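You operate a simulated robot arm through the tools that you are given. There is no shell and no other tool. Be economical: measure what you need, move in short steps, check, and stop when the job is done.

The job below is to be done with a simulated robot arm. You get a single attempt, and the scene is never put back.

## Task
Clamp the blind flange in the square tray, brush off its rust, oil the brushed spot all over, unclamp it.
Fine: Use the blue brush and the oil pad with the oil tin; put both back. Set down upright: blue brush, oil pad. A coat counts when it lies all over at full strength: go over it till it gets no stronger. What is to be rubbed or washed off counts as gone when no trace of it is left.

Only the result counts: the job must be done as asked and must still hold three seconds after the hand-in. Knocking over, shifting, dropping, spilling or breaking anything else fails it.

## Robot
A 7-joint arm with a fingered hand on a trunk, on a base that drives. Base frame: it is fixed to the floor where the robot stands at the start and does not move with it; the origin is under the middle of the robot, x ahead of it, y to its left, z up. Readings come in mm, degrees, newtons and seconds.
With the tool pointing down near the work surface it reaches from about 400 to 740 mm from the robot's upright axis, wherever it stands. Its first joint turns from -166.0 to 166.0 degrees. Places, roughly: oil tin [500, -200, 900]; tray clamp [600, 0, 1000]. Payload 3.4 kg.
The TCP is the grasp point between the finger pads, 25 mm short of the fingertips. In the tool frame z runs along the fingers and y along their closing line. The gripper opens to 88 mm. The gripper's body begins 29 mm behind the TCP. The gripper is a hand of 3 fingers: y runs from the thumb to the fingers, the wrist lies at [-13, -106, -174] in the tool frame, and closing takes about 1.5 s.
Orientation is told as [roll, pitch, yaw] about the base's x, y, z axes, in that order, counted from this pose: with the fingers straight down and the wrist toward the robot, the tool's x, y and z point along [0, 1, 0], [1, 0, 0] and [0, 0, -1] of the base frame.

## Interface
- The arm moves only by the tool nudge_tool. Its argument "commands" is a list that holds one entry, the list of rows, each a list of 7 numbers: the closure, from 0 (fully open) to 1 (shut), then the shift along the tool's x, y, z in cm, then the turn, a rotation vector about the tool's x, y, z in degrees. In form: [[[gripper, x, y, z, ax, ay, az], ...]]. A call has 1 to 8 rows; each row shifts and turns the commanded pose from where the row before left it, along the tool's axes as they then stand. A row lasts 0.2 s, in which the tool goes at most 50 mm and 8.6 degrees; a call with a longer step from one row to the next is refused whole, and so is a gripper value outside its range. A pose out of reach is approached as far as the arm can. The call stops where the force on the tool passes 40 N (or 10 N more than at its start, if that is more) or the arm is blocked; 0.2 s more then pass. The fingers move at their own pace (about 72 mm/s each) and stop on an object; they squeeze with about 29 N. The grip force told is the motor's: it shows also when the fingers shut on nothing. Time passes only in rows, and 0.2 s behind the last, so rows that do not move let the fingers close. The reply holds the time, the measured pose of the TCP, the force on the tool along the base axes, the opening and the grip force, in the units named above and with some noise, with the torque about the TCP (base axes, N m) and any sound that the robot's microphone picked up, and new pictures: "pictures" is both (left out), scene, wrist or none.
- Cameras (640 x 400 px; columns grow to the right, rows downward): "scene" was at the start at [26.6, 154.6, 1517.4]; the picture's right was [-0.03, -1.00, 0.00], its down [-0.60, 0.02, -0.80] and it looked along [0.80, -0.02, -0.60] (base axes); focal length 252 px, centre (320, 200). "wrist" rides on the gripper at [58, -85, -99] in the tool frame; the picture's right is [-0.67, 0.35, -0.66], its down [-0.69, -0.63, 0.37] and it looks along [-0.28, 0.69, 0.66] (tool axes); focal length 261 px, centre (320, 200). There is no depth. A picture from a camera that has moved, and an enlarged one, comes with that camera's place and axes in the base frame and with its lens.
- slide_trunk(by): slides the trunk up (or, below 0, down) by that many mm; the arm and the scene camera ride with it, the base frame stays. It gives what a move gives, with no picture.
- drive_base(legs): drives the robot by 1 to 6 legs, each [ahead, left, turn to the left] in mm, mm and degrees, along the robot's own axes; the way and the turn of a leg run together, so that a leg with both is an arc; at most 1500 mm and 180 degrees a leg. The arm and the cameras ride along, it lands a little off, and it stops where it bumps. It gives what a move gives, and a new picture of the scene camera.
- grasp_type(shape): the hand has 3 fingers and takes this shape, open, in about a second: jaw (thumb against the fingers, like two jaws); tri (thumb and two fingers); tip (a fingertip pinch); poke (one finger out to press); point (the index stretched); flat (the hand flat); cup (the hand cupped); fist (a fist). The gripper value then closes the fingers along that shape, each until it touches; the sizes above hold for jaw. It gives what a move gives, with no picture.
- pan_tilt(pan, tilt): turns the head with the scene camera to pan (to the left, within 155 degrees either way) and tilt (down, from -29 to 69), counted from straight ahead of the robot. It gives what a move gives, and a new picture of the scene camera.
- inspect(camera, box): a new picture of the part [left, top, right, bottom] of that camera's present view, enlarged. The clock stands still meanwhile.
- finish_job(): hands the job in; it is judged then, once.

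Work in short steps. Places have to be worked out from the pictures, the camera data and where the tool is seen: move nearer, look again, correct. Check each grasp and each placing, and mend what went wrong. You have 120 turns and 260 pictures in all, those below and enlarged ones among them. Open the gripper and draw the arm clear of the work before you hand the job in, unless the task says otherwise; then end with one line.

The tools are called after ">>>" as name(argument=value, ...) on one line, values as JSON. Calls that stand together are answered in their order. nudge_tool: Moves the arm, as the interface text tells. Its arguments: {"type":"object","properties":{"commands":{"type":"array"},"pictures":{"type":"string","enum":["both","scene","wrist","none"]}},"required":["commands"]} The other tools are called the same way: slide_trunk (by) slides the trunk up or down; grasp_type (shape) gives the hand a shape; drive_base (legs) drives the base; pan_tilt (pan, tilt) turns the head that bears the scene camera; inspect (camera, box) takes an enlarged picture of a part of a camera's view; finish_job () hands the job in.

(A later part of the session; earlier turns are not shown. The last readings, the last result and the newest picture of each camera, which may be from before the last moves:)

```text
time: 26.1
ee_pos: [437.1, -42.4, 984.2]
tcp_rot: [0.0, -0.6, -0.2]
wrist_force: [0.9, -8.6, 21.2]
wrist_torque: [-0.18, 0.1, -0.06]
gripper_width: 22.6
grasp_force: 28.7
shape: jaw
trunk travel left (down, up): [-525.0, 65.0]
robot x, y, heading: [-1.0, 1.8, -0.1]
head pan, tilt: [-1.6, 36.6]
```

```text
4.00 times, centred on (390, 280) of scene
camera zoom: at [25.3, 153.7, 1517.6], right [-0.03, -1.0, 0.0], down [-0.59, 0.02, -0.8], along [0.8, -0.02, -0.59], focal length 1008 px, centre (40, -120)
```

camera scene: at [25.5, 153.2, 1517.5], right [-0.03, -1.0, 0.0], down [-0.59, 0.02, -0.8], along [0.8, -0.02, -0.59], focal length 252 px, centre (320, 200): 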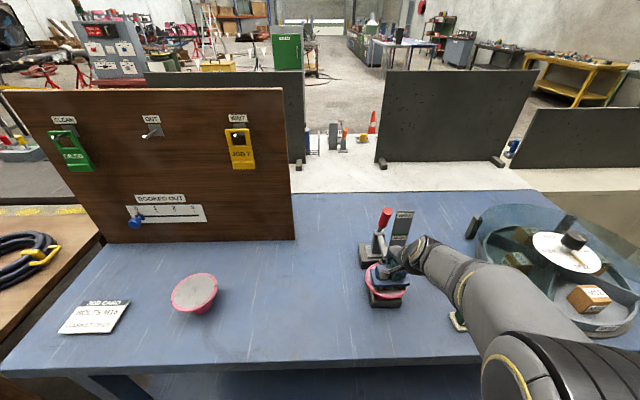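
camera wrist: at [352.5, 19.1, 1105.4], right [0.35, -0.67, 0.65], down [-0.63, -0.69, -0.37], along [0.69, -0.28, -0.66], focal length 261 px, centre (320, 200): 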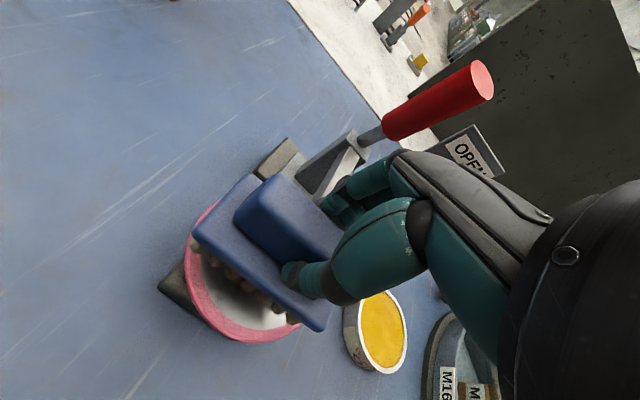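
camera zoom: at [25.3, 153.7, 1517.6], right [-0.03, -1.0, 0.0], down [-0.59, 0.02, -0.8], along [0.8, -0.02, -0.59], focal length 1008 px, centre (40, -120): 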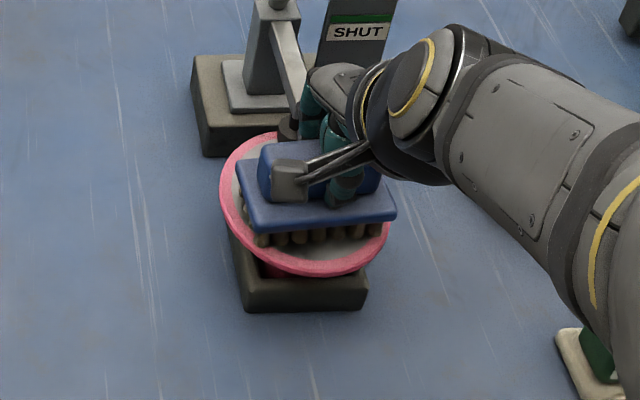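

The lift step was too long and refused. I lift straight up and move the brush off toward +y to see the surface.

>>> nudge_tool(commands=[[[1, 0, -1, 0, 0, 0, 0], [1, 0, 1, 0, 0, 0, 0], [1, 0, 0, -4, 0, 0, 0], [1, 0, -2, -3, 0, 0, 0], [1, 4, 0, 0, 0, 0, 0], [1, 4.8, 0, 0, 0, 0, 0], [1, 4.8, 0, 0, 0, 0, 0], [1, 4.5, -1, 0, 0, 0, 0]]])

>>> inspect(camera="scene", box=[350, 250, 430, 310])

>>> inspect(camera="wrist", box=[320, 260, 480, 400])

```text
time: 27.9
ee_pos: [409.3, 141.1, 1051.6]
tcp_rot: [0.0, -0.4, 0.0]
wrist_force: [-0.5, 0.1, -0.9]
wrist_torque: [0.0, 0.0, -0.01]
gripper_width: 21.7
grasp_force: 28.9
shape: jaw
trunk travel left (down, up): [-525.0, 65.0]
robot x, y, heading: [-1.3, 3.6, 0.2]
head pan, tilt: [-1.6, 36.6]
camera scene: at [26.9, 155.1, 1517.3], right [-0.03, -1.0, 0.0], down [-0.6, 0.02, -0.8], along [0.8, -0.02, -0.6], focal length 252 px, centre (320, 200)
camera wrist: at [321.5, 198.8, 1149.5], right [0.34, -0.67, 0.66], down [-0.63, -0.69, -0.37], along [0.7, -0.29, -0.65], focal length 261 px, centre (320, 200)
```

scene: 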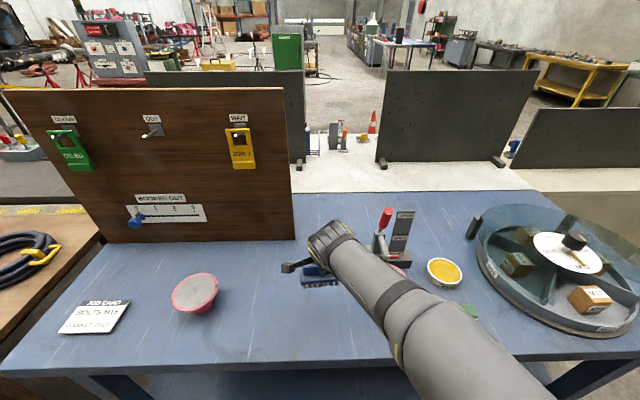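
wrist: 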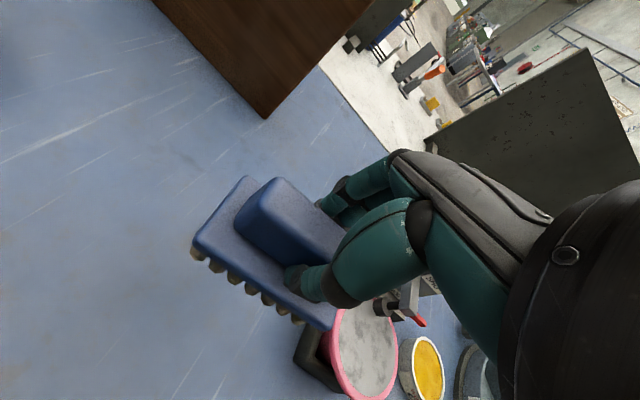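

```text
6.67 times, centred on (390, 280) of scene
camera zoom: at [26.9, 155.1, 1517.3], right [-0.03, -1.0, 0.0], down [-0.6, 0.02, -0.8], along [0.8, -0.02, -0.6], focal length 1680 px, centre (-147, -333)
```

zoom: 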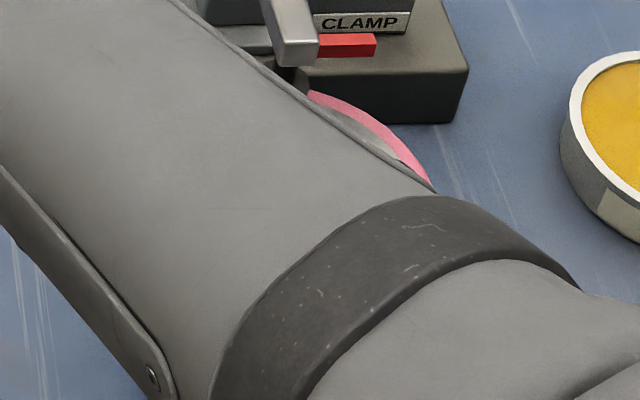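

```text
2.86 times, centred on (400, 330) of wrist
camera zoom: at [321.5, 198.8, 1149.5], right [0.34, -0.67, 0.66], down [-0.63, -0.69, -0.37], along [0.7, -0.29, -0.65], focal length 745 px, centre (91, -171)
```

zoom: 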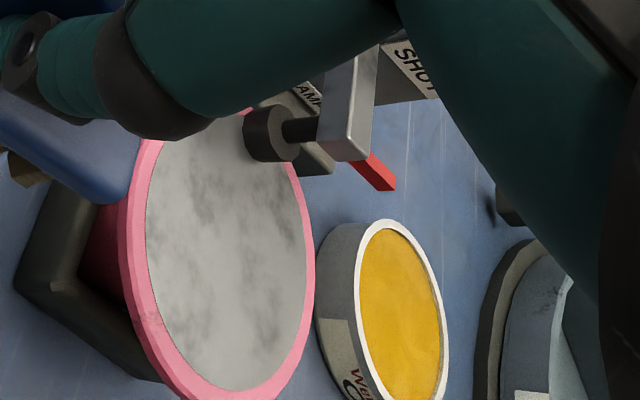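

The rust looks gone here. I turn to yaw 90 for putting the brush back, and then check the flange from the scene camera.

>>> nudge_tool(commands=[[[1, 0, 0, 0, 0, 0, -8.5], [1, 0, 0, 0, 0, 0, -8.5], [1, 0, 0, 0, 0, 0, -8.5], [1, 0, 0, 0, 0, 0, -8.5], [1, 0, 0, 0, 0, 0, -8.5], [1, 0, 0, 0, 0, 0, -8.5], [1, 0, 0, 0, 0, 0, -8.5], [1, 0, 0, 0, 0, 0, -8.5]]], pictures="none")

>>> nudge_tool(commands=[[[1, 0, 0, 0, 0, 0, -8.5], [1, 0, 0, 0, 0, 0, -8.5], [1, 0, 0, 0, 0, 0, -5], [1, 0, 0, 0, 0, 0, 0]]])

>>> inspect(camera="scene", box=[350, 250, 430, 310])

```text
time: 29.7
ee_pos: [409.9, 140.1, 1053.3]
tcp_rot: [-0.3, -0.2, 68.1]
wrist_force: [-0.4, 0.1, -1.4]
wrist_torque: [0.0, -0.01, -0.02]
gripper_width: 21.9
grasp_force: 28.9
shape: jaw
trunk travel left (down, up): [-525.0, 65.0]
robot x, y, heading: [0.1, 1.1, 0.0]
head pan, tilt: [-1.6, 36.6]
```

```text
time: 30.7
ee_pos: [408.6, 140.4, 1052.1]
tcp_rot: [-0.4, 0.0, 90.0]
wrist_force: [-1.4, -0.2, -1.8]
wrist_torque: [0.0, -0.01, -0.01]
gripper_width: 22.1
grasp_force: 29.2
shape: jaw
trunk travel left (down, up): [-525.0, 65.0]
robot x, y, heading: [2.6, 0.8, 0.1]
head pan, tilt: [-1.6, 36.6]
camera scene: at [27.0, 154.7, 1517.4], right [-0.03, -1.0, 0.0], down [-0.6, 0.02, -0.8], along [0.8, -0.02, -0.6], focal length 252 px, centre (320, 200)
camera wrist: at [349.1, 54.4, 1150.4], right [0.66, 0.35, 0.66], down [0.69, -0.63, -0.36], along [0.29, 0.7, -0.66], focal length 261 px, centre (320, 200)
```

scene: 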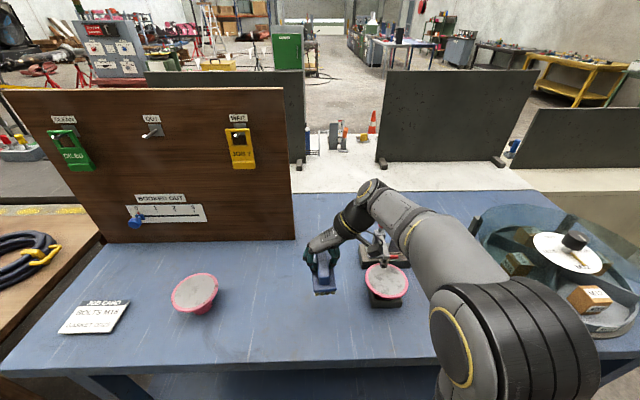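
wrist: 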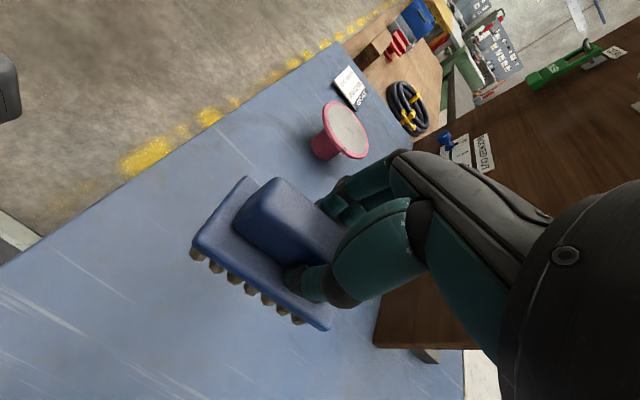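

```text
6.67 times, centred on (390, 280) of scene
camera zoom: at [27.0, 154.7, 1517.4], right [-0.03, -1.0, 0.0], down [-0.6, 0.02, -0.8], along [0.8, -0.02, -0.6], focal length 1680 px, centre (-147, -333)
```

zoom: 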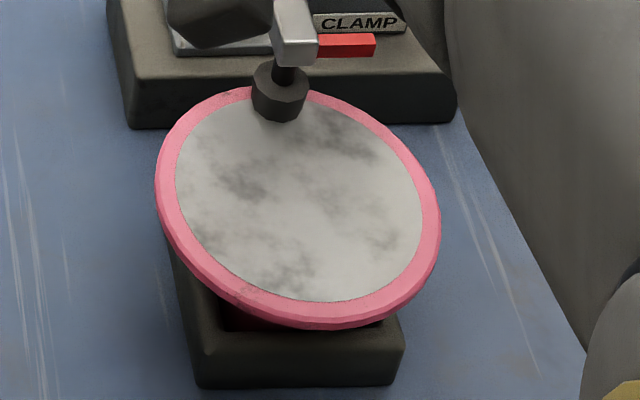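

The flange looks clean. I put the brush back at (388,140): down to ~915 first.

>>> nudge_tool(commands=[[[1, 2.05, 0, 3, 0, 0.4, 0], [1, 0, 0, 4, 0, 0, 0], [1, 0, 0, 4, 0, 0, 0], [1, 0, 0, 2.5, 0, 0, 0], [1, 0, 0, 0, 0, 0, 0]]], pictures="none")

>>> inspect(camera="scene", box=[270, 260, 370, 345])

```text
time: 31.9
ee_pos: [389.6, 139.5, 917.6]
tcp_rot: [0.0, -0.1, 90.0]
wrist_force: [-0.2, 1.2, -0.6]
wrist_torque: [0.01, -0.02, 0.0]
gripper_width: 22.0
grasp_force: 29.1
shape: jaw
trunk travel left (down, up): [-525.0, 65.0]
robot x, y, heading: [0.4, 2.2, 0.2]
head pan, tilt: [-1.6, 36.6]
```

```text
4.71 times, centred on (320, 302) of scene
camera zoom: at [27.0, 154.8, 1517.4], right [-0.03, -1.0, 0.0], down [-0.6, 0.02, -0.8], along [0.8, -0.02, -0.6], focal length 1186 px, centre (320, -282)
```

zoom: 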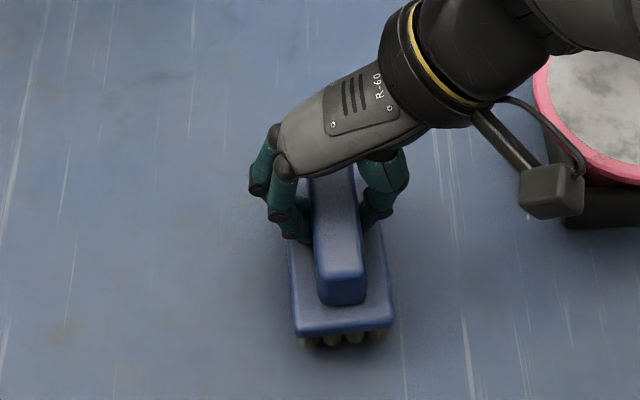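

Slightly above the table. I lower in small steps to contact.

>>> nudge_tool(commands=[[[1, 0, 0, 0.4, 0, 0, 0], [1, 0, 0, 0.3, 0, 0, 0], [1, 0, 0, 0.3, 0, 0, 0], [1, 0, 0, 0.2, 0, 0, 0], [1, 0, 0, 0, 0, 0, 0]]], pictures="none")

```text
time: 33.1
ee_pos: [388.7, 139.1, 905.6]
tcp_rot: [-0.1, -0.1, 90.0]
wrist_force: [0.8, 0.4, 4.2]
wrist_torque: [0.08, 0.0, 0.03]
gripper_width: 21.8
grasp_force: 29.3
shape: jaw
trunk travel left (down, up): [-525.0, 65.0]
robot x, y, heading: [3.3, -3.5, 0.0]
head pan, tilt: [-1.6, 36.6]
```

Contact at 905.6 (4 N). I open and lift clear.

>>> nudge_tool(commands=[[[0.6, 0, 0, 0, 0, 0, 0], [0.3, 0, 0, 0, 0, 0, 0], [0, 0, 0, 0, 0, 0, 0], [0, 0, 0, -3, 0, 0, 0], [0, 0, 0, -5, 0, 0, 0], [0, 0, 0, -5, 0, 0, 0], [0, 0, -4, -2, 0, 0, 0], [0, 0, -5, 0, 0, 0, 0]]])

>>> inspect(camera="scene", box=[270, 260, 370, 345])

>>> inspect(camera="scene", box=[350, 250, 430, 310])

```text
time: 34.9
ee_pos: [389.5, 51.0, 1056.6]
tcp_rot: [0.0, 0.0, 90.1]
wrist_force: [0.0, 0.5, 0.4]
wrist_torque: [0.0, 0.02, 0.0]
gripper_width: 87.7
grasp_force: 0.1
shape: jaw
trunk travel left (down, up): [-525.0, 65.0]
robot x, y, heading: [4.0, 2.8, 0.2]
head pan, tilt: [-1.6, 36.6]
camera scene: at [27.0, 154.3, 1517.4], right [-0.03, -1.0, 0.0], down [-0.6, 0.02, -0.8], along [0.8, -0.02, -0.6], focal length 252 px, centre (320, 200)
camera wrist: at [330.3, -35.5, 1154.4], right [0.67, 0.35, 0.66], down [0.69, -0.63, -0.37], along [0.29, 0.7, -0.66], focal length 261 px, centre (320, 200)
```

scene: 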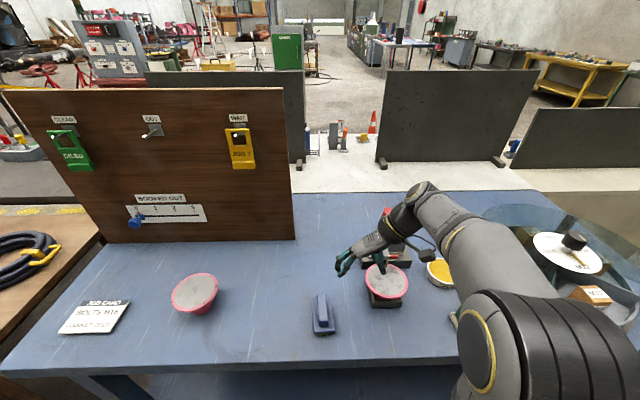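
wrist: 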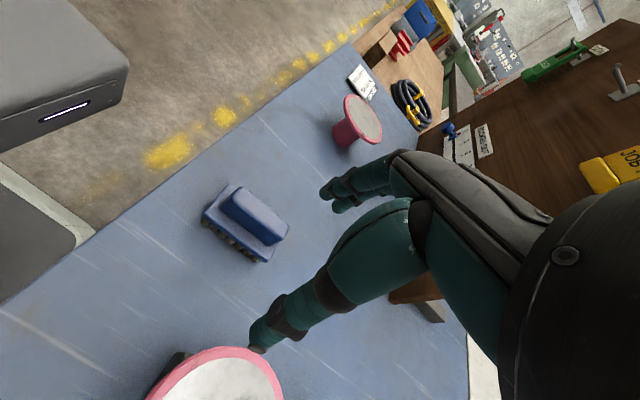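

```text
4.71 times, centred on (320, 302) of scene
camera zoom: at [27.0, 154.3, 1517.4], right [-0.03, -1.0, 0.0], down [-0.6, 0.02, -0.8], along [0.8, -0.02, -0.6], focal length 1186 px, centre (320, -282)
```

zoom: 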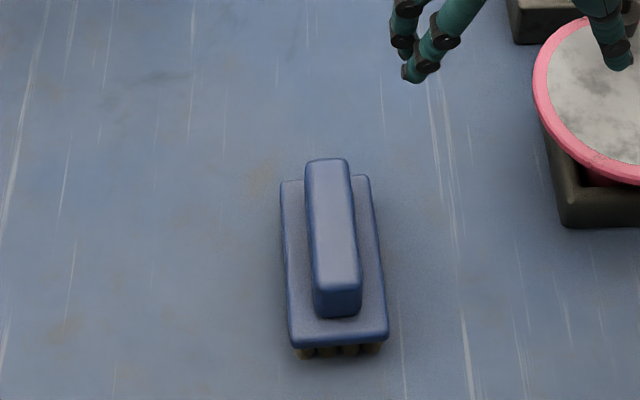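

```text
6.67 times, centred on (390, 280) of scene
camera zoom: at [27.0, 154.3, 1517.4], right [-0.03, -1.0, 0.0], down [-0.6, 0.02, -0.8], along [0.8, -0.02, -0.6], focal length 1680 px, centre (-147, -333)
```

zoom: 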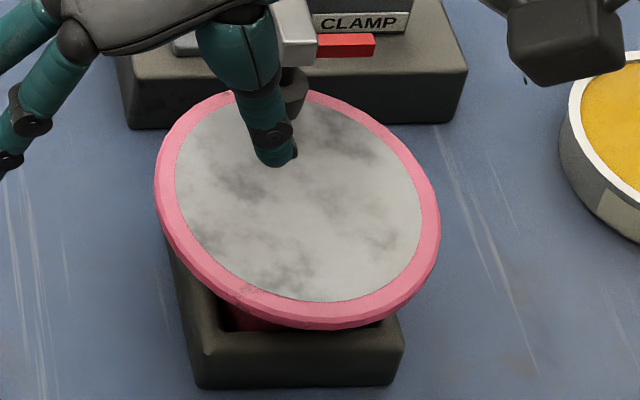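

The brush stands upright at its place, and the flange is clean. Next the oil pad: turn back to yaw 0 and move towards it.

>>> nudge_tool(commands=[[[0, 0, -4, -2, 0, 0, 0], [0, 0, 0, -3, 0, 0, 8.5], [0, 0, 0, 0, 0, 0, 8.5], [0, 0, 0, 0, 0, 0, 8.5], [0, 0, 0, 0, 0, 0, 8.5], [0, 0, 0, 0, 0, 0, 8.5], [0, 0, 0, 0, 0, 0, 8.5], [0, 0, 0, 0, 0, 0, 8.5]]], pictures="none")

>>> nudge_tool(commands=[[[0, 0, 0, 0, 0, 0, 8.5], [0, 0, 0, 0, 0, 0, 8.5], [0, 0, 0, 0, 0, 0, 8.5], [0, 0, 0, 0, 0, 0, 5], [0, -4.9, 0, 0, 0, 0, 0], [0, -4.9, 0, 0, 0, 0, 0], [0, -4.9, 0, 0, 0, 0, 0], [0, -4.9, 0, 0, 0, 0, 0]]])

```text
time: 36.7
ee_pos: [389.8, 9.5, 1105.6]
tcp_rot: [0.1, -0.1, 30.3]
wrist_force: [-0.1, -0.1, -0.2]
wrist_torque: [0.02, -0.02, -0.01]
gripper_width: 87.5
grasp_force: 0.1
shape: jaw
trunk travel left (down, up): [-525.0, 65.0]
robot x, y, heading: [3.5, -0.1, -0.0]
head pan, tilt: [-1.6, 36.6]
```

```text
time: 38.5
ee_pos: [389.5, -186.0, 1104.7]
tcp_rot: [-0.1, -0.1, 0.1]
wrist_force: [-0.7, -0.5, -0.6]
wrist_torque: [0.01, 0.0, 0.0]
gripper_width: 87.7
grasp_force: 0.1
shape: jaw
trunk travel left (down, up): [-525.0, 65.0]
robot x, y, heading: [2.3, 0.8, 0.2]
head pan, tilt: [-1.6, 36.6]
camera scene: at [27.2, 154.3, 1517.4], right [-0.03, -1.0, 0.0], down [-0.6, 0.02, -0.8], along [0.8, -0.02, -0.6], focal length 252 px, centre (320, 200)
camera wrist: at [301.9, -129.0, 1202.3], right [0.35, -0.67, 0.66], down [-0.63, -0.69, -0.37], along [0.69, -0.28, -0.66], focal length 261 px, centre (320, 200)
```

scene: 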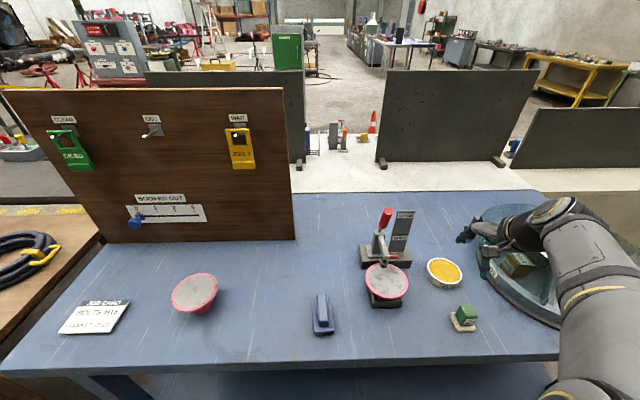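
wrist: 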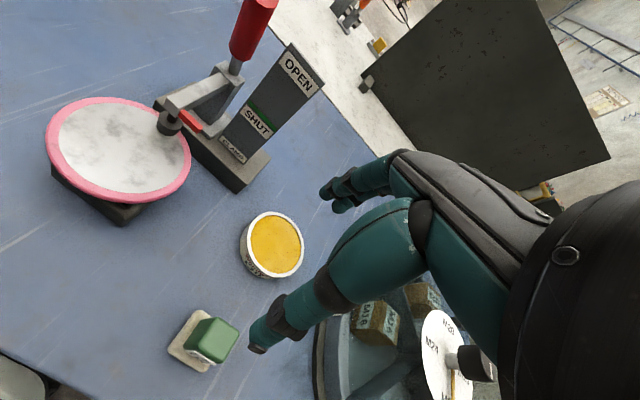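

>>> inspect(camera="wrist", box=[150, 200, 310, 380])

>>> inspect(camera="scene", box=[415, 250, 505, 340])

>>> inspect(camera="wrist", box=[40, 80, 200, 220])

```text
2.22 times, centred on (230, 290) of wrist
camera zoom: at [301.9, -129.0, 1202.3], right [0.35, -0.67, 0.66], down [-0.63, -0.69, -0.37], along [0.69, -0.28, -0.66], focal length 579 px, centre (520, 0)
```

zoom: 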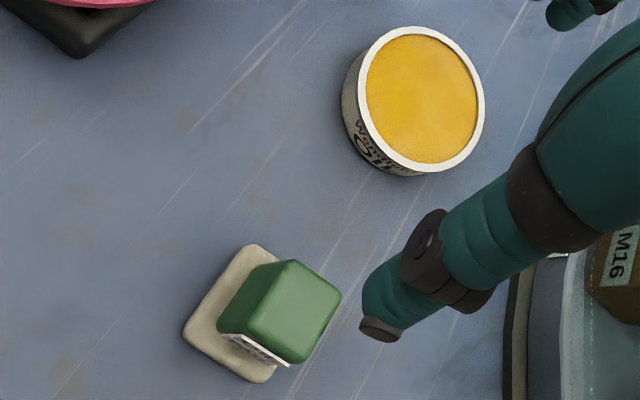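

```text
4.44 times, centred on (460, 295) of scene
camera zoom: at [27.2, 154.3, 1517.4], right [-0.03, -1.0, 0.0], down [-0.6, 0.02, -0.8], along [0.8, -0.02, -0.6], focal length 1120 px, centre (-302, -222)
```

zoom: 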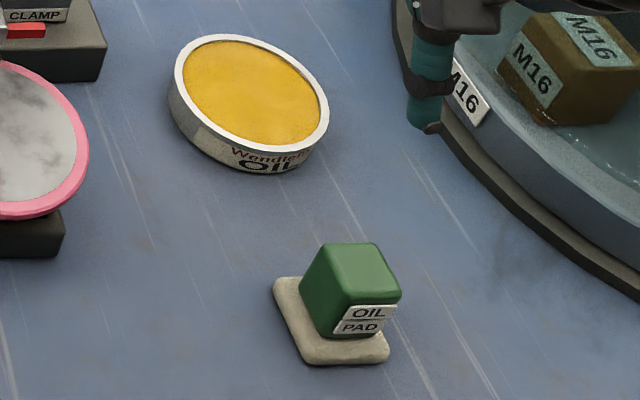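

```text
2.86 times, centred on (120, 150) of wrist
camera zoom: at [301.9, -129.0, 1202.3], right [0.35, -0.67, 0.66], down [-0.63, -0.69, -0.37], along [0.69, -0.28, -0.66], focal length 745 px, centre (891, 343)
```

zoom: 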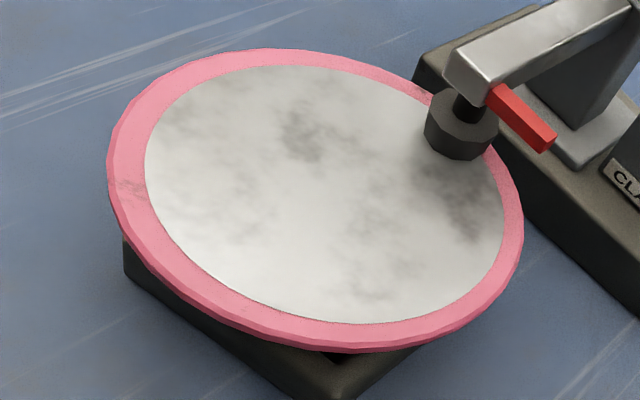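

Flange shows no trace of rust. The oil pad's green block is about 34×42 mm, centre (357,-228), top z≈912. I move over it and down to z≈940.

>>> nudge_tool(commands=[[[0, -4.3, 0, 0, 0, 0, 0], [0, 0, -3.25, 3, 0, 0, 0], [0, 0, 0, 4.5, 0, 0, 0], [0, 0, 0, 4.5, 0, 0, 0], [0, 0, 0, 4.3, 0, 0, 0], [0, 0, 0, 0, 0, 0, 0]]])

>>> inspect(camera="scene", box=[415, 250, 505, 340])

```text
time: 39.9
ee_pos: [356.1, -227.7, 941.7]
tcp_rot: [0.0, 0.1, -0.1]
wrist_force: [0.0, 0.8, 0.8]
wrist_torque: [-0.03, 0.01, -0.01]
gripper_width: 87.5
grasp_force: 0.1
shape: jaw
trunk travel left (down, up): [-525.0, 65.0]
robot x, y, heading: [-5.3, -1.2, 0.1]
head pan, tilt: [-1.6, 36.6]
camera scene: at [27.0, 154.6, 1517.4], right [-0.03, -1.0, 0.0], down [-0.6, 0.02, -0.8], along [0.8, -0.02, -0.6], focal length 252 px, centre (320, 200)
camera wrist: at [269.1, -170.1, 1040.3], right [0.35, -0.67, 0.66], down [-0.63, -0.68, -0.37], along [0.69, -0.29, -0.66], focal length 261 px, centre (320, 200)
```

scene: 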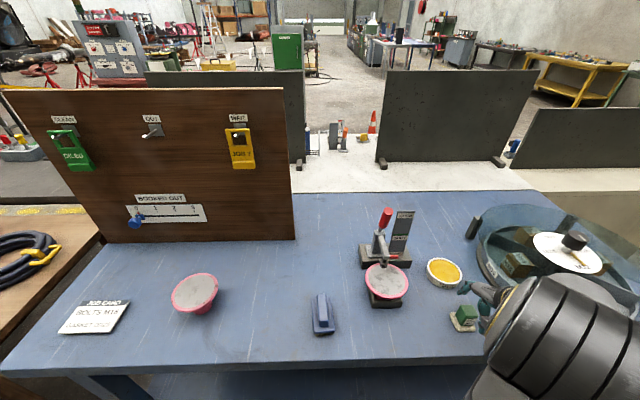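
wrist: 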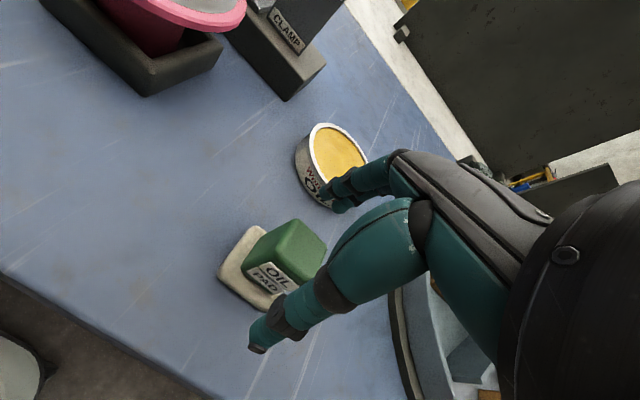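

```text
4.44 times, centred on (460, 295) of scene
camera zoom: at [27.0, 154.6, 1517.4], right [-0.03, -1.0, 0.0], down [-0.6, 0.02, -0.8], along [0.8, -0.02, -0.6], focal length 1120 px, centre (-302, -222)
```

zoom: 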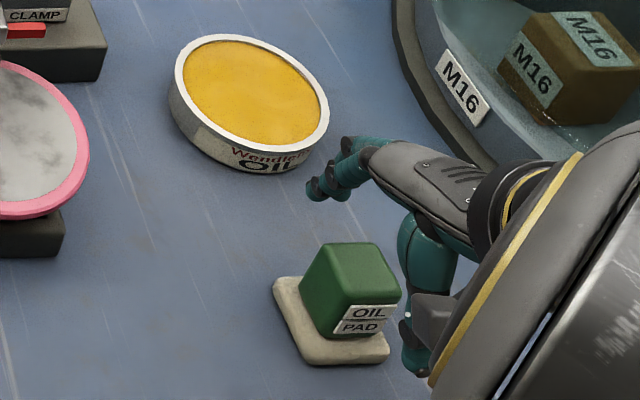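

TCP is right above the block. I lower 44 mm and close.

>>> nudge_tool(commands=[[[0, 0, 0.1, 2, 0, 0, 0], [0, 0, 0, 1.5, 0, 0, 0], [0, 0, 0, 0.9, 0, 0, 0], [0.6, 0, 0, 0, 0, 0, 0], [1, 0, 0, 0, 0, 0, 0], [1, 0, 0, 0, 0, 0, 0], [1, 0, 0, 0, 0, 0, 0], [1, 0, 0, 0, 0, 0, 0]]])

>>> inspect(camera="scene", box=[415, 250, 505, 340])

```text
time: 41.7
ee_pos: [357.9, -229.3, 898.2]
tcp_rot: [-0.1, 0.0, 0.1]
wrist_force: [0.0, 0.5, 0.2]
wrist_torque: [0.04, 0.02, 0.0]
gripper_width: 28.2
grasp_force: 28.7
shape: jaw
trunk travel left (down, up): [-525.0, 65.0]
robot x, y, heading: [1.1, -1.1, -0.2]
head pan, tilt: [-1.6, 36.6]
camera scene: at [26.9, 154.6, 1517.4], right [-0.03, -1.0, 0.0], down [-0.6, 0.02, -0.8], along [0.8, -0.02, -0.6], focal length 252 px, centre (320, 200)
camera wrist: at [270.7, -171.7, 997.1], right [0.35, -0.67, 0.66], down [-0.63, -0.68, -0.37], along [0.69, -0.29, -0.66], focal length 261 px, centre (320, 200)
```

scene: 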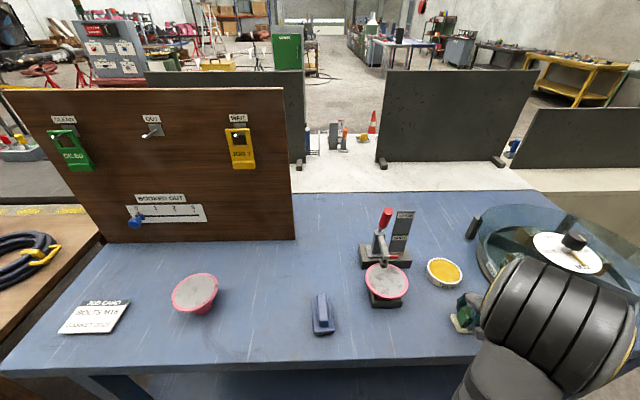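
wrist: 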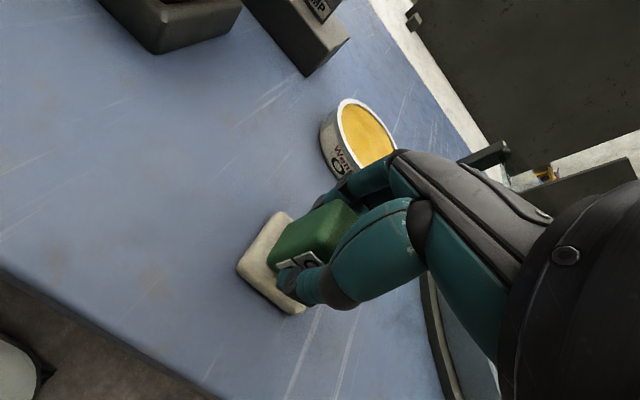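

```text
4.44 times, centred on (460, 295) of scene
camera zoom: at [26.9, 154.6, 1517.4], right [-0.03, -1.0, 0.0], down [-0.6, 0.02, -0.8], along [0.8, -0.02, -0.6], focal length 1120 px, centre (-302, -222)
```

zoom: 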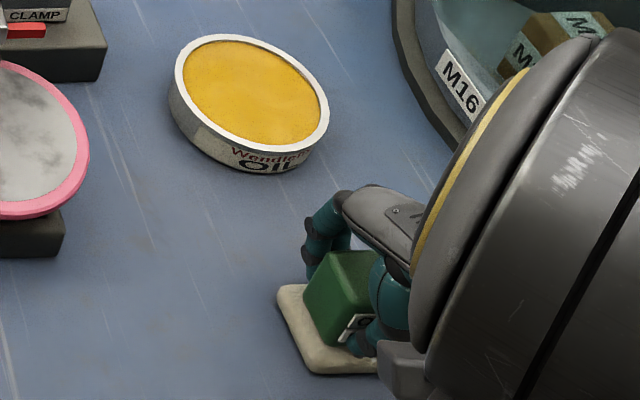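

Pad gripped (28 mm); at rest TCP z=898, so the pad's face is ~48 mm below. I lift 90 mm and carry it over the tin at about (494,-229).

>>> nudge_tool(commands=[[[1, 0, 0, -4, 0, 0, 0], [1, 0, 0, -5, 0, 0, 0], [1, 0, 4.5, 0, 0, 0, 0], [1, 0, 4.6, 0, 0, 0, 0], [1, 0, 4.5, 0, 0, 0, 0], [1, 0, 0, 2, 0, 0, 0], [1, 0, 0, 0, 0, 0, 0]]])

>>> inspect(camera="scene", box=[400, 220, 500, 310])

>>> inspect(camera="wrist", box=[200, 150, 400, 350])

```text
time: 43.3
ee_pos: [493.9, -232.1, 969.7]
tcp_rot: [0.2, 0.0, 0.0]
wrist_force: [-0.5, -0.1, 0.3]
wrist_torque: [-0.01, 0.0, 0.02]
gripper_width: 28.4
grasp_force: 29.1
shape: jaw
trunk travel left (down, up): [-525.0, 65.0]
robot x, y, heading: [-3.1, -0.3, -0.1]
head pan, tilt: [-1.6, 36.6]
camera scene: at [26.8, 154.6, 1517.4], right [-0.03, -1.0, 0.0], down [-0.6, 0.02, -0.8], along [0.8, -0.02, -0.6], focal length 252 px, centre (320, 200)
camera wrist: at [407.3, -174.5, 1067.4], right [0.35, -0.67, 0.66], down [-0.63, -0.68, -0.37], along [0.69, -0.28, -0.66], focal length 261 px, centre (320, 200)
```

scene: 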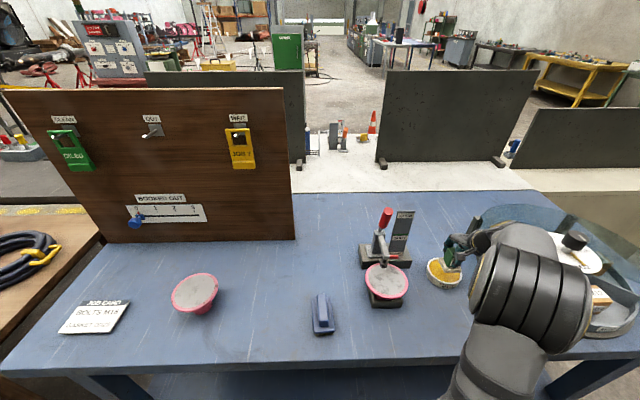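
wrist: 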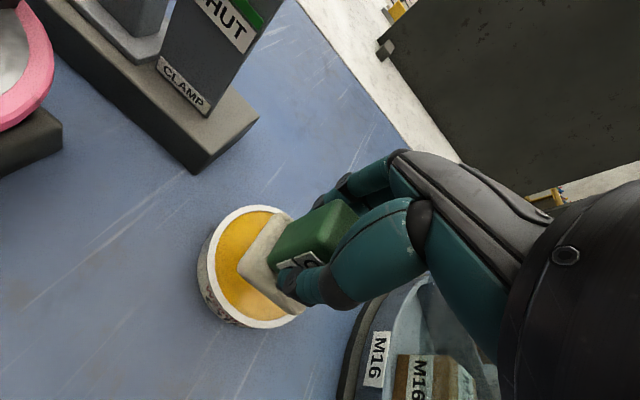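

```text
4.44 times, centred on (450, 265) of scene
camera zoom: at [26.8, 154.6, 1517.4], right [-0.03, -1.0, 0.0], down [-0.6, 0.02, -0.8], along [0.8, -0.02, -0.6], focal length 1120 px, centre (-258, -89)
```

zoom: 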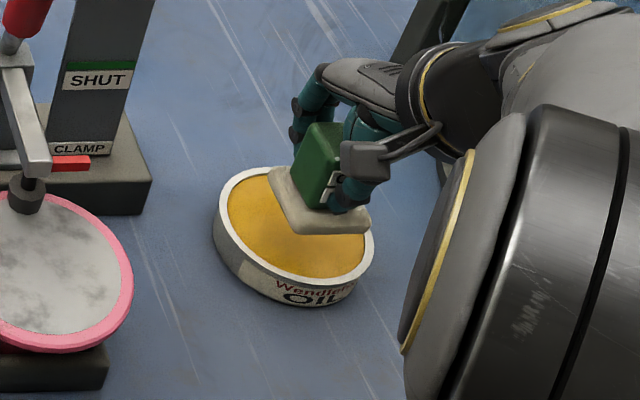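

```text
2.00 times, centred on (300, 250) of wrist
camera zoom: at [407.3, -174.5, 1067.4], right [0.35, -0.67, 0.66], down [-0.63, -0.68, -0.37], along [0.69, -0.28, -0.66], focal length 521 px, centre (360, 100)
```

zoom: 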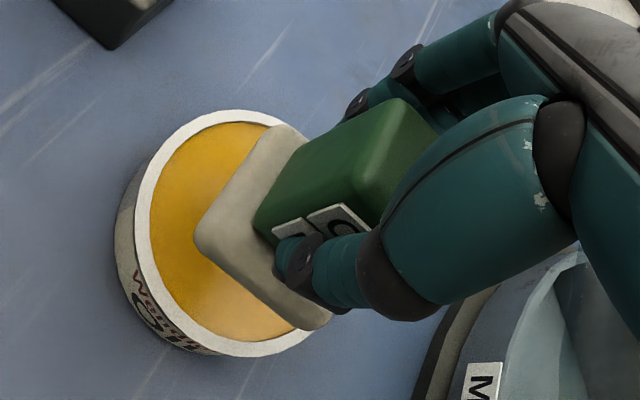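

Tin centre refined to about (498,-234), rim around z 880–890. I shift 4 mm in x and lower to just over the rim to look.

>>> nudge_tool(commands=[[[1, 0, 0.4, 1.5, 0, 0, 0], [1, 0, 0, 1.5, 0, 0, 0], [1, 0, 0, 0, 0, 0, 0]]], pictures="none")

>>> inspect(camera="scene", box=[410, 230, 490, 300])

>>> inspect(camera="wrist", box=[200, 150, 400, 350])

```text
time: 44.1
ee_pos: [496.7, -229.8, 938.5]
tcp_rot: [0.0, 0.0, 0.0]
wrist_force: [-0.2, 0.4, -0.4]
wrist_torque: [0.03, -0.01, 0.0]
gripper_width: 28.5
grasp_force: 28.9
shape: jaw
trunk travel left (down, up): [-525.0, 65.0]
robot x, y, heading: [3.1, -0.2, -0.1]
head pan, tilt: [-1.6, 36.6]
```

```text
5.71 times, centred on (450, 265) of scene
camera zoom: at [26.9, 154.6, 1517.4], right [-0.03, -1.0, 0.0], down [-0.6, 0.02, -0.8], along [0.8, -0.02, -0.6], focal length 1440 px, centre (-423, -171)
```

zoom: 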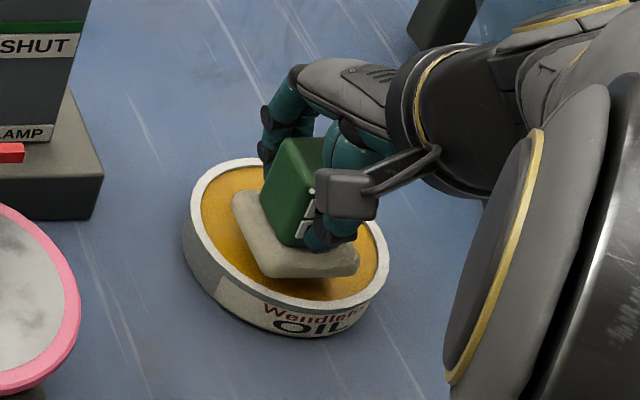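

```text
2.00 times, centred on (300, 250) of wrist
camera zoom: at [410.2, -172.6, 1037.0], right [0.35, -0.67, 0.66], down [-0.63, -0.69, -0.37], along [0.69, -0.28, -0.66], focal length 521 px, centre (360, 100)
```

zoom: 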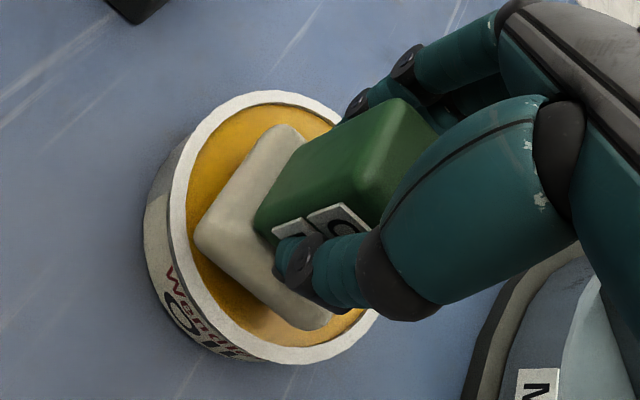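

The pad is well centred inside the rim. I lower in 3 mm steps until a light contact.

>>> nudge_tool(commands=[[[1, 0, 0, 0.4, 0, 0, 0], [1, 0, 0, 0.3, 0, 0, 0], [1, 0, 0, 0.3, 0, 0, 0], [1, 0, 0, 0.3, 0, 0, 0], [1, 0, 0, 0, 0, 0, 0]]], pictures="none")

```text
time: 45.3
ee_pos: [497.4, -229.6, 926.0]
tcp_rot: [0.0, 0.0, 0.0]
wrist_force: [0.0, -0.6, -0.8]
wrist_torque: [0.01, 0.02, -0.01]
gripper_width: 28.4
grasp_force: 28.9
shape: jaw
trunk travel left (down, up): [-525.0, 65.0]
robot x, y, heading: [1.5, 3.9, -0.1]
head pan, tilt: [-1.6, 36.6]
```

No contact at 926. I keep lowering in small steps.

>>> nudge_tool(commands=[[[1, 0, 0, 0.3, 0, 0, 0], [1, 0, 0, 0.3, 0, 0, 0], [1, 0, 0, 0.2, 0, 0, 0], [1, 0, 0, 0, 0, 0, 0]]], pictures="none")

>>> inspect(camera="wrist", box=[200, 150, 400, 350])

```text
time: 46.5
ee_pos: [498.6, -229.9, 923.3]
tcp_rot: [-0.2, -0.8, -0.1]
wrist_force: [-3.4, 1.7, 21.6]
wrist_torque: [0.04, 0.08, 0.01]
gripper_width: 30.4
grasp_force: 29.1
shape: jaw
trunk travel left (down, up): [-525.0, 65.0]
robot x, y, heading: [1.1, 0.2, -0.3]
head pan, tilt: [-1.6, 36.6]
stopped in row 4: the force on the tool passed its limit (the readings are from after the stop); the commanded pose is now the measured one
```

```text
2.00 times, centred on (300, 250) of wrist
camera zoom: at [410.3, -172.1, 1020.1], right [0.34, -0.67, 0.66], down [-0.63, -0.69, -0.37], along [0.7, -0.29, -0.65], focal length 521 px, centre (360, 100)
```

zoom: 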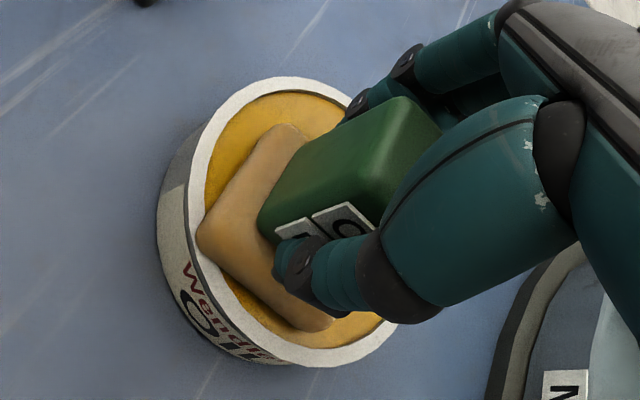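

The pad is soaked. I lift it, go back in x to 440, then across to over the flange.

>>> nudge_tool(commands=[[[1, 0, 0, -4, 0.8, 0, 0], [1, 0, 0, -4.2, 0, 0, 0], [1, 1, -3, 0, 0, 0, 0], [1, 3.5, -2.8, 0, 0, 0, 0], [1, 4.8, 0, 0, 0, 0, 0], [1, 4.8, 0, 0, 0, 0, 0], [1, 4.9, 0, 0, 0, 0, 0], [1, 0, 0, 0, 0, 0, 0]]])

>>> inspect(camera="scene", box=[330, 230, 450, 330])

```text
time: 48.3
ee_pos: [439.7, -35.7, 1002.8]
tcp_rot: [-0.2, 0.4, -0.1]
wrist_force: [-0.8, -0.6, -0.1]
wrist_torque: [-0.03, -0.01, 0.0]
gripper_width: 29.9
grasp_force: 28.4
shape: jaw
trunk travel left (down, up): [-525.0, 65.0]
robot x, y, heading: [-0.5, -0.2, -0.0]
head pan, tilt: [-1.6, 36.6]
camera scene: at [26.9, 154.7, 1517.4], right [-0.03, -1.0, 0.0], down [-0.6, 0.02, -0.8], along [0.8, -0.02, -0.6], focal length 252 px, centre (320, 200)
camera wrist: at [354.4, 20.7, 1101.8], right [0.35, -0.67, 0.65], down [-0.63, -0.69, -0.36], along [0.69, -0.29, -0.67], focal length 261 px, centre (320, 200)
```

scene: 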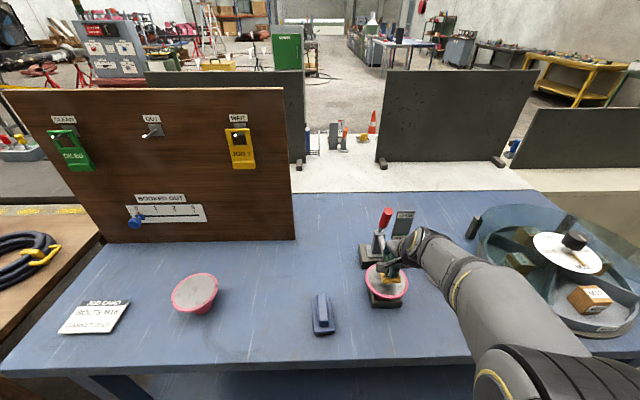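
wrist: 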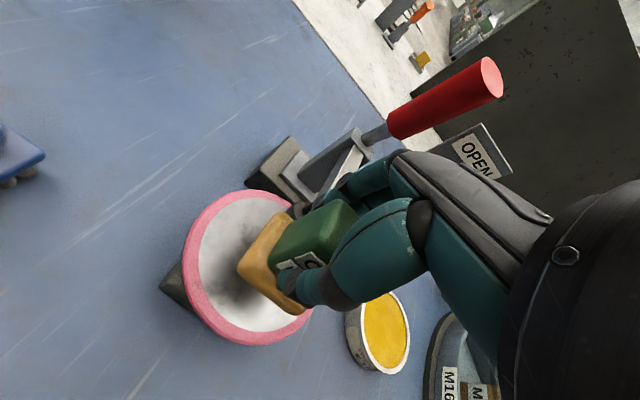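

```text
4.00 times, centred on (390, 280) of scene
camera zoom: at [26.9, 154.7, 1517.4], right [-0.03, -1.0, 0.0], down [-0.6, 0.02, -0.8], along [0.8, -0.02, -0.6], focal length 1008 px, centre (40, -120)
```

zoom: 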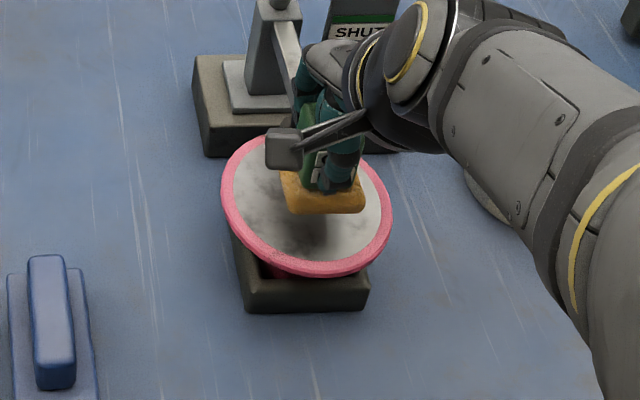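

Spot spans about x 420–452, y −64…−12. I set the pad down on its middle (436,-38), in small steps to contact near z≈974.

>>> nudge_tool(commands=[[[1, 0, -0.4, 1, 0, 0, 0], [1, 0, 0, 0.8, 0, 0, 0], [1, 0, 0, 0.4, 0, 0, 0], [1, 0, 0, 0.3, 0, 0, 0], [1, 0, 0, 0.3, 0, 0, 0], [1, 0, 0, 0, 0, 0, 0]]], pictures="none")

```text
time: 49.7
ee_pos: [436.7, -38.8, 975.4]
tcp_rot: [0.0, 0.5, -0.1]
wrist_force: [0.7, 0.5, 6.2]
wrist_torque: [-0.01, -0.08, 0.01]
gripper_width: 30.0
grasp_force: 28.8
shape: jaw
trunk travel left (down, up): [-525.0, 65.0]
robot x, y, heading: [1.0, -2.4, 0.0]
head pan, tilt: [-1.6, 36.6]
```

Light contact (6 N). I press 2 mm more and wipe along y over the spot.

>>> nudge_tool(commands=[[[1, 1, 0, 0.15, 0, 0, 0], [1, 1.2, 0, 0, 0, 0, 0], [1, -1.5, -0.8, 0, 0, 0, 0], [1, -1.5, 0, 0, 0, 0, 0], [1, -1.5, 0, 0, 0, 0, 0], [1, 1.5, 0.8, 0, 0, 0, 0], [1, 1.5, 0, 0, 0, 0, 0], [1, 1.2, 0, 0, 0, 0, 0]]], pictures="none")

>>> inspect(camera="scene", box=[330, 230, 450, 330])

```text
time: 51.5
ee_pos: [436.4, -21.1, 975.1]
tcp_rot: [-0.2, 0.3, -0.2]
wrist_force: [0.3, -6.5, 20.5]
wrist_torque: [-0.22, -0.09, -0.07]
gripper_width: 30.2
grasp_force: 29.0
shape: jaw
trunk travel left (down, up): [-525.0, 65.0]
robot x, y, heading: [3.7, 2.0, 0.1]
head pan, tilt: [-1.6, 36.6]
```

```text
4.00 times, centred on (390, 280) of scene
camera zoom: at [25.2, 153.7, 1517.6], right [-0.03, -1.0, 0.0], down [-0.59, 0.02, -0.8], along [0.8, -0.02, -0.59], focal length 1008 px, centre (40, -120)
```

zoom: 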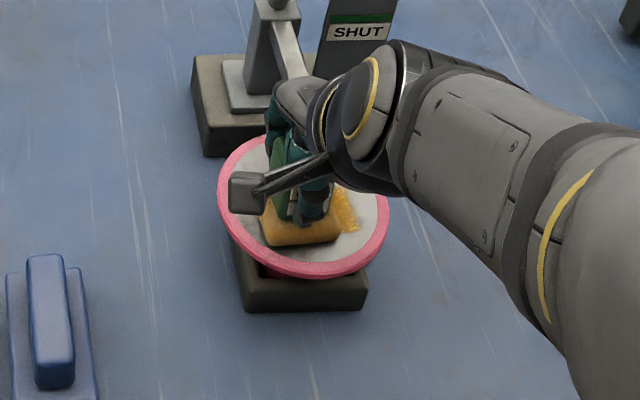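

Oil is being laid down. I wipe more strokes over the whole spot, at slightly different x.

>>> nudge_tool(commands=[[[1, -1.5, 0.5, 0, 0, 0, 0], [1, -1.5, 0, 0, 0, 0, 0], [1, -1.3, 0, 0, 0, 0, 0], [1, 1.5, -1.0, 0, 0, 0, 0], [1, 1.5, 0, 0, 0, 0, 0], [1, 1.3, 0, 0, 0, 0, 0], [1, -2, 0.5, 0, 0, 0, 0], [1, -2, 0, 0, 0, 0, 0]]], pictures="none")

>>> nudge_tool(commands=[[[1, 2, 0, 0, 0, 0, 0], [1, 2, 0, 0, 0, 0, 0], [1, -2, 0, 0, 0, 0, 0], [1, 0, 0, -4, 0, 0, 0], [1, 0, -3, -2.0, 0, 0, 0], [1, -4.5, -2, 0, 0, 0, 0], [1, -4.9, 0, 0, 0, 0, 0], [1, -4.9, 0, 0, 0, 0, 0]]])

>>> inspect(camera="scene", box=[350, 250, 430, 310])

>>> inspect(camera="wrist", box=[60, 60, 260, 260])

```text
time: 53.3
ee_pos: [434.4, -61.6, 974.7]
tcp_rot: [-0.2, 0.4, -0.1]
wrist_force: [-0.4, 4.1, 17.0]
wrist_torque: [0.07, 0.0, 0.04]
gripper_width: 30.1
grasp_force: 28.7
shape: jaw
trunk travel left (down, up): [-525.0, 65.0]
robot x, y, heading: [-2.6, 0.8, 0.1]
head pan, tilt: [-1.6, 36.6]
```

```text
time: 55.1
ee_pos: [388.9, -185.6, 1035.2]
tcp_rot: [-0.1, 0.5, 0.0]
wrist_force: [0.7, 0.5, -0.4]
wrist_torque: [0.03, -0.01, -0.03]
gripper_width: 29.7
grasp_force: 28.3
shape: jaw
trunk travel left (down, up): [-525.0, 65.0]
robot x, y, heading: [-0.4, 2.1, 0.1]
head pan, tilt: [-1.6, 36.6]
camera scene: at [27.3, 154.4, 1517.4], right [-0.03, -1.0, 0.0], down [-0.6, 0.02, -0.8], along [0.8, -0.02, -0.6], focal length 252 px, centre (320, 200)
camera wrist: at [302.8, -127.4, 1133.5], right [0.35, -0.67, 0.65], down [-0.63, -0.69, -0.36], along [0.69, -0.29, -0.67], focal length 261 px, centre (320, 200)
```

scene: 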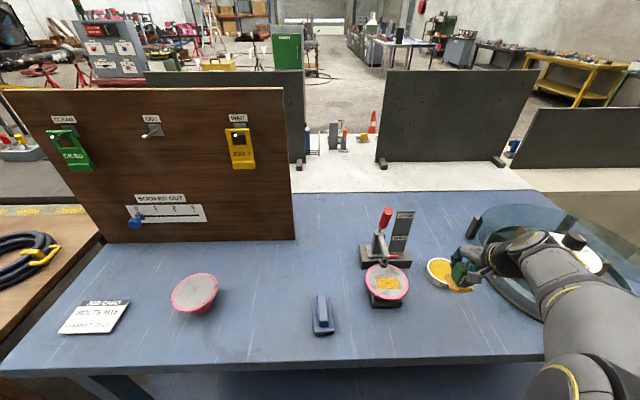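
wrist: 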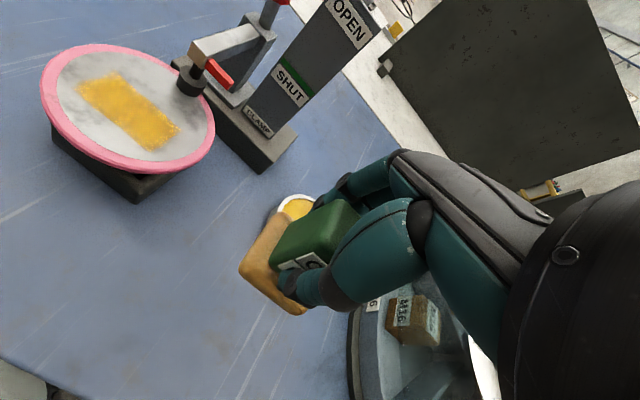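

```text
6.67 times, centred on (390, 280) of scene
camera zoom: at [27.3, 154.4, 1517.4], right [-0.03, -1.0, 0.0], down [-0.6, 0.02, -0.8], along [0.8, -0.02, -0.6], focal length 1680 px, centre (-147, -333)
```

zoom: 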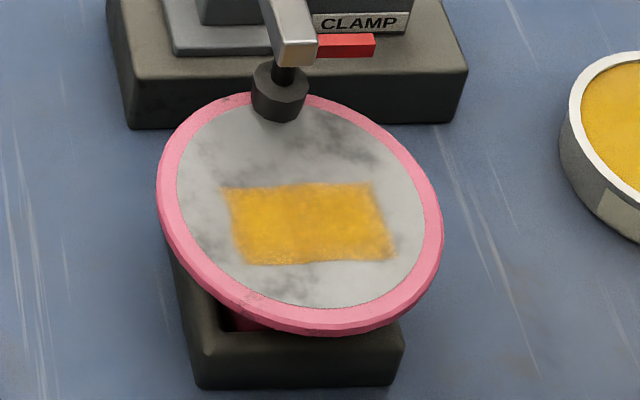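

```text
2.00 times, centred on (160, 160) of wrist
camera zoom: at [302.8, -127.4, 1133.5], right [0.35, -0.67, 0.65], down [-0.63, -0.69, -0.36], along [0.69, -0.29, -0.67], focal length 521 px, centre (640, 280)
```

zoom: 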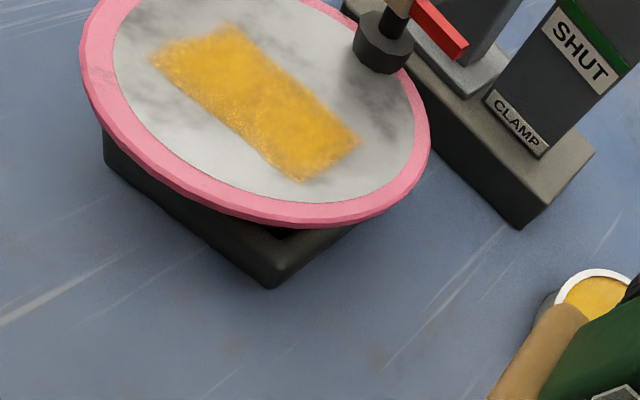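

The coat covers y well, but its rear edge (larger x) barely reaches the spot's edge and the coat is mottled. I dip again and then wipe further back too.

>>> nudge_tool(commands=[[[1, -2.2, 4, 0, -0.3, 0, 0], [1, -2.2, 4, 0, 0, 0, 0], [1, 0, 2.9, 3, 0, 0, 0], [1, 0, 0, 4.5, 0, 0, 0], [1, 0, 0, 2.2, 0, 0, 0], [1, 0, 0, 0.8, 0, 0, 0], [1, 0, 0, 0, 0, 0, 0]]], pictures="wrist")

```text
time: 56.7
ee_pos: [495.1, -229.0, 925.7]
tcp_rot: [-0.1, 0.2, -0.2]
wrist_force: [0.7, 0.9, -0.4]
wrist_torque: [0.0, 0.03, -0.01]
gripper_width: 29.7
grasp_force: 29.3
shape: jaw
trunk travel left (down, up): [-525.0, 65.0]
robot x, y, heading: [1.2, 1.6, 0.0]
head pan, tilt: [-1.6, 36.6]
camera wrist: at [409.0, -171.0, 1025.2], right [0.35, -0.67, 0.66], down [-0.63, -0.69, -0.36], along [0.69, -0.29, -0.66], focal length 261 px, centre (320, 200)
```

wrist: 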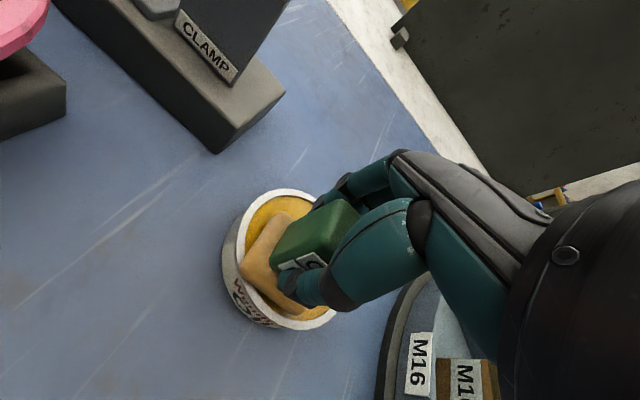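

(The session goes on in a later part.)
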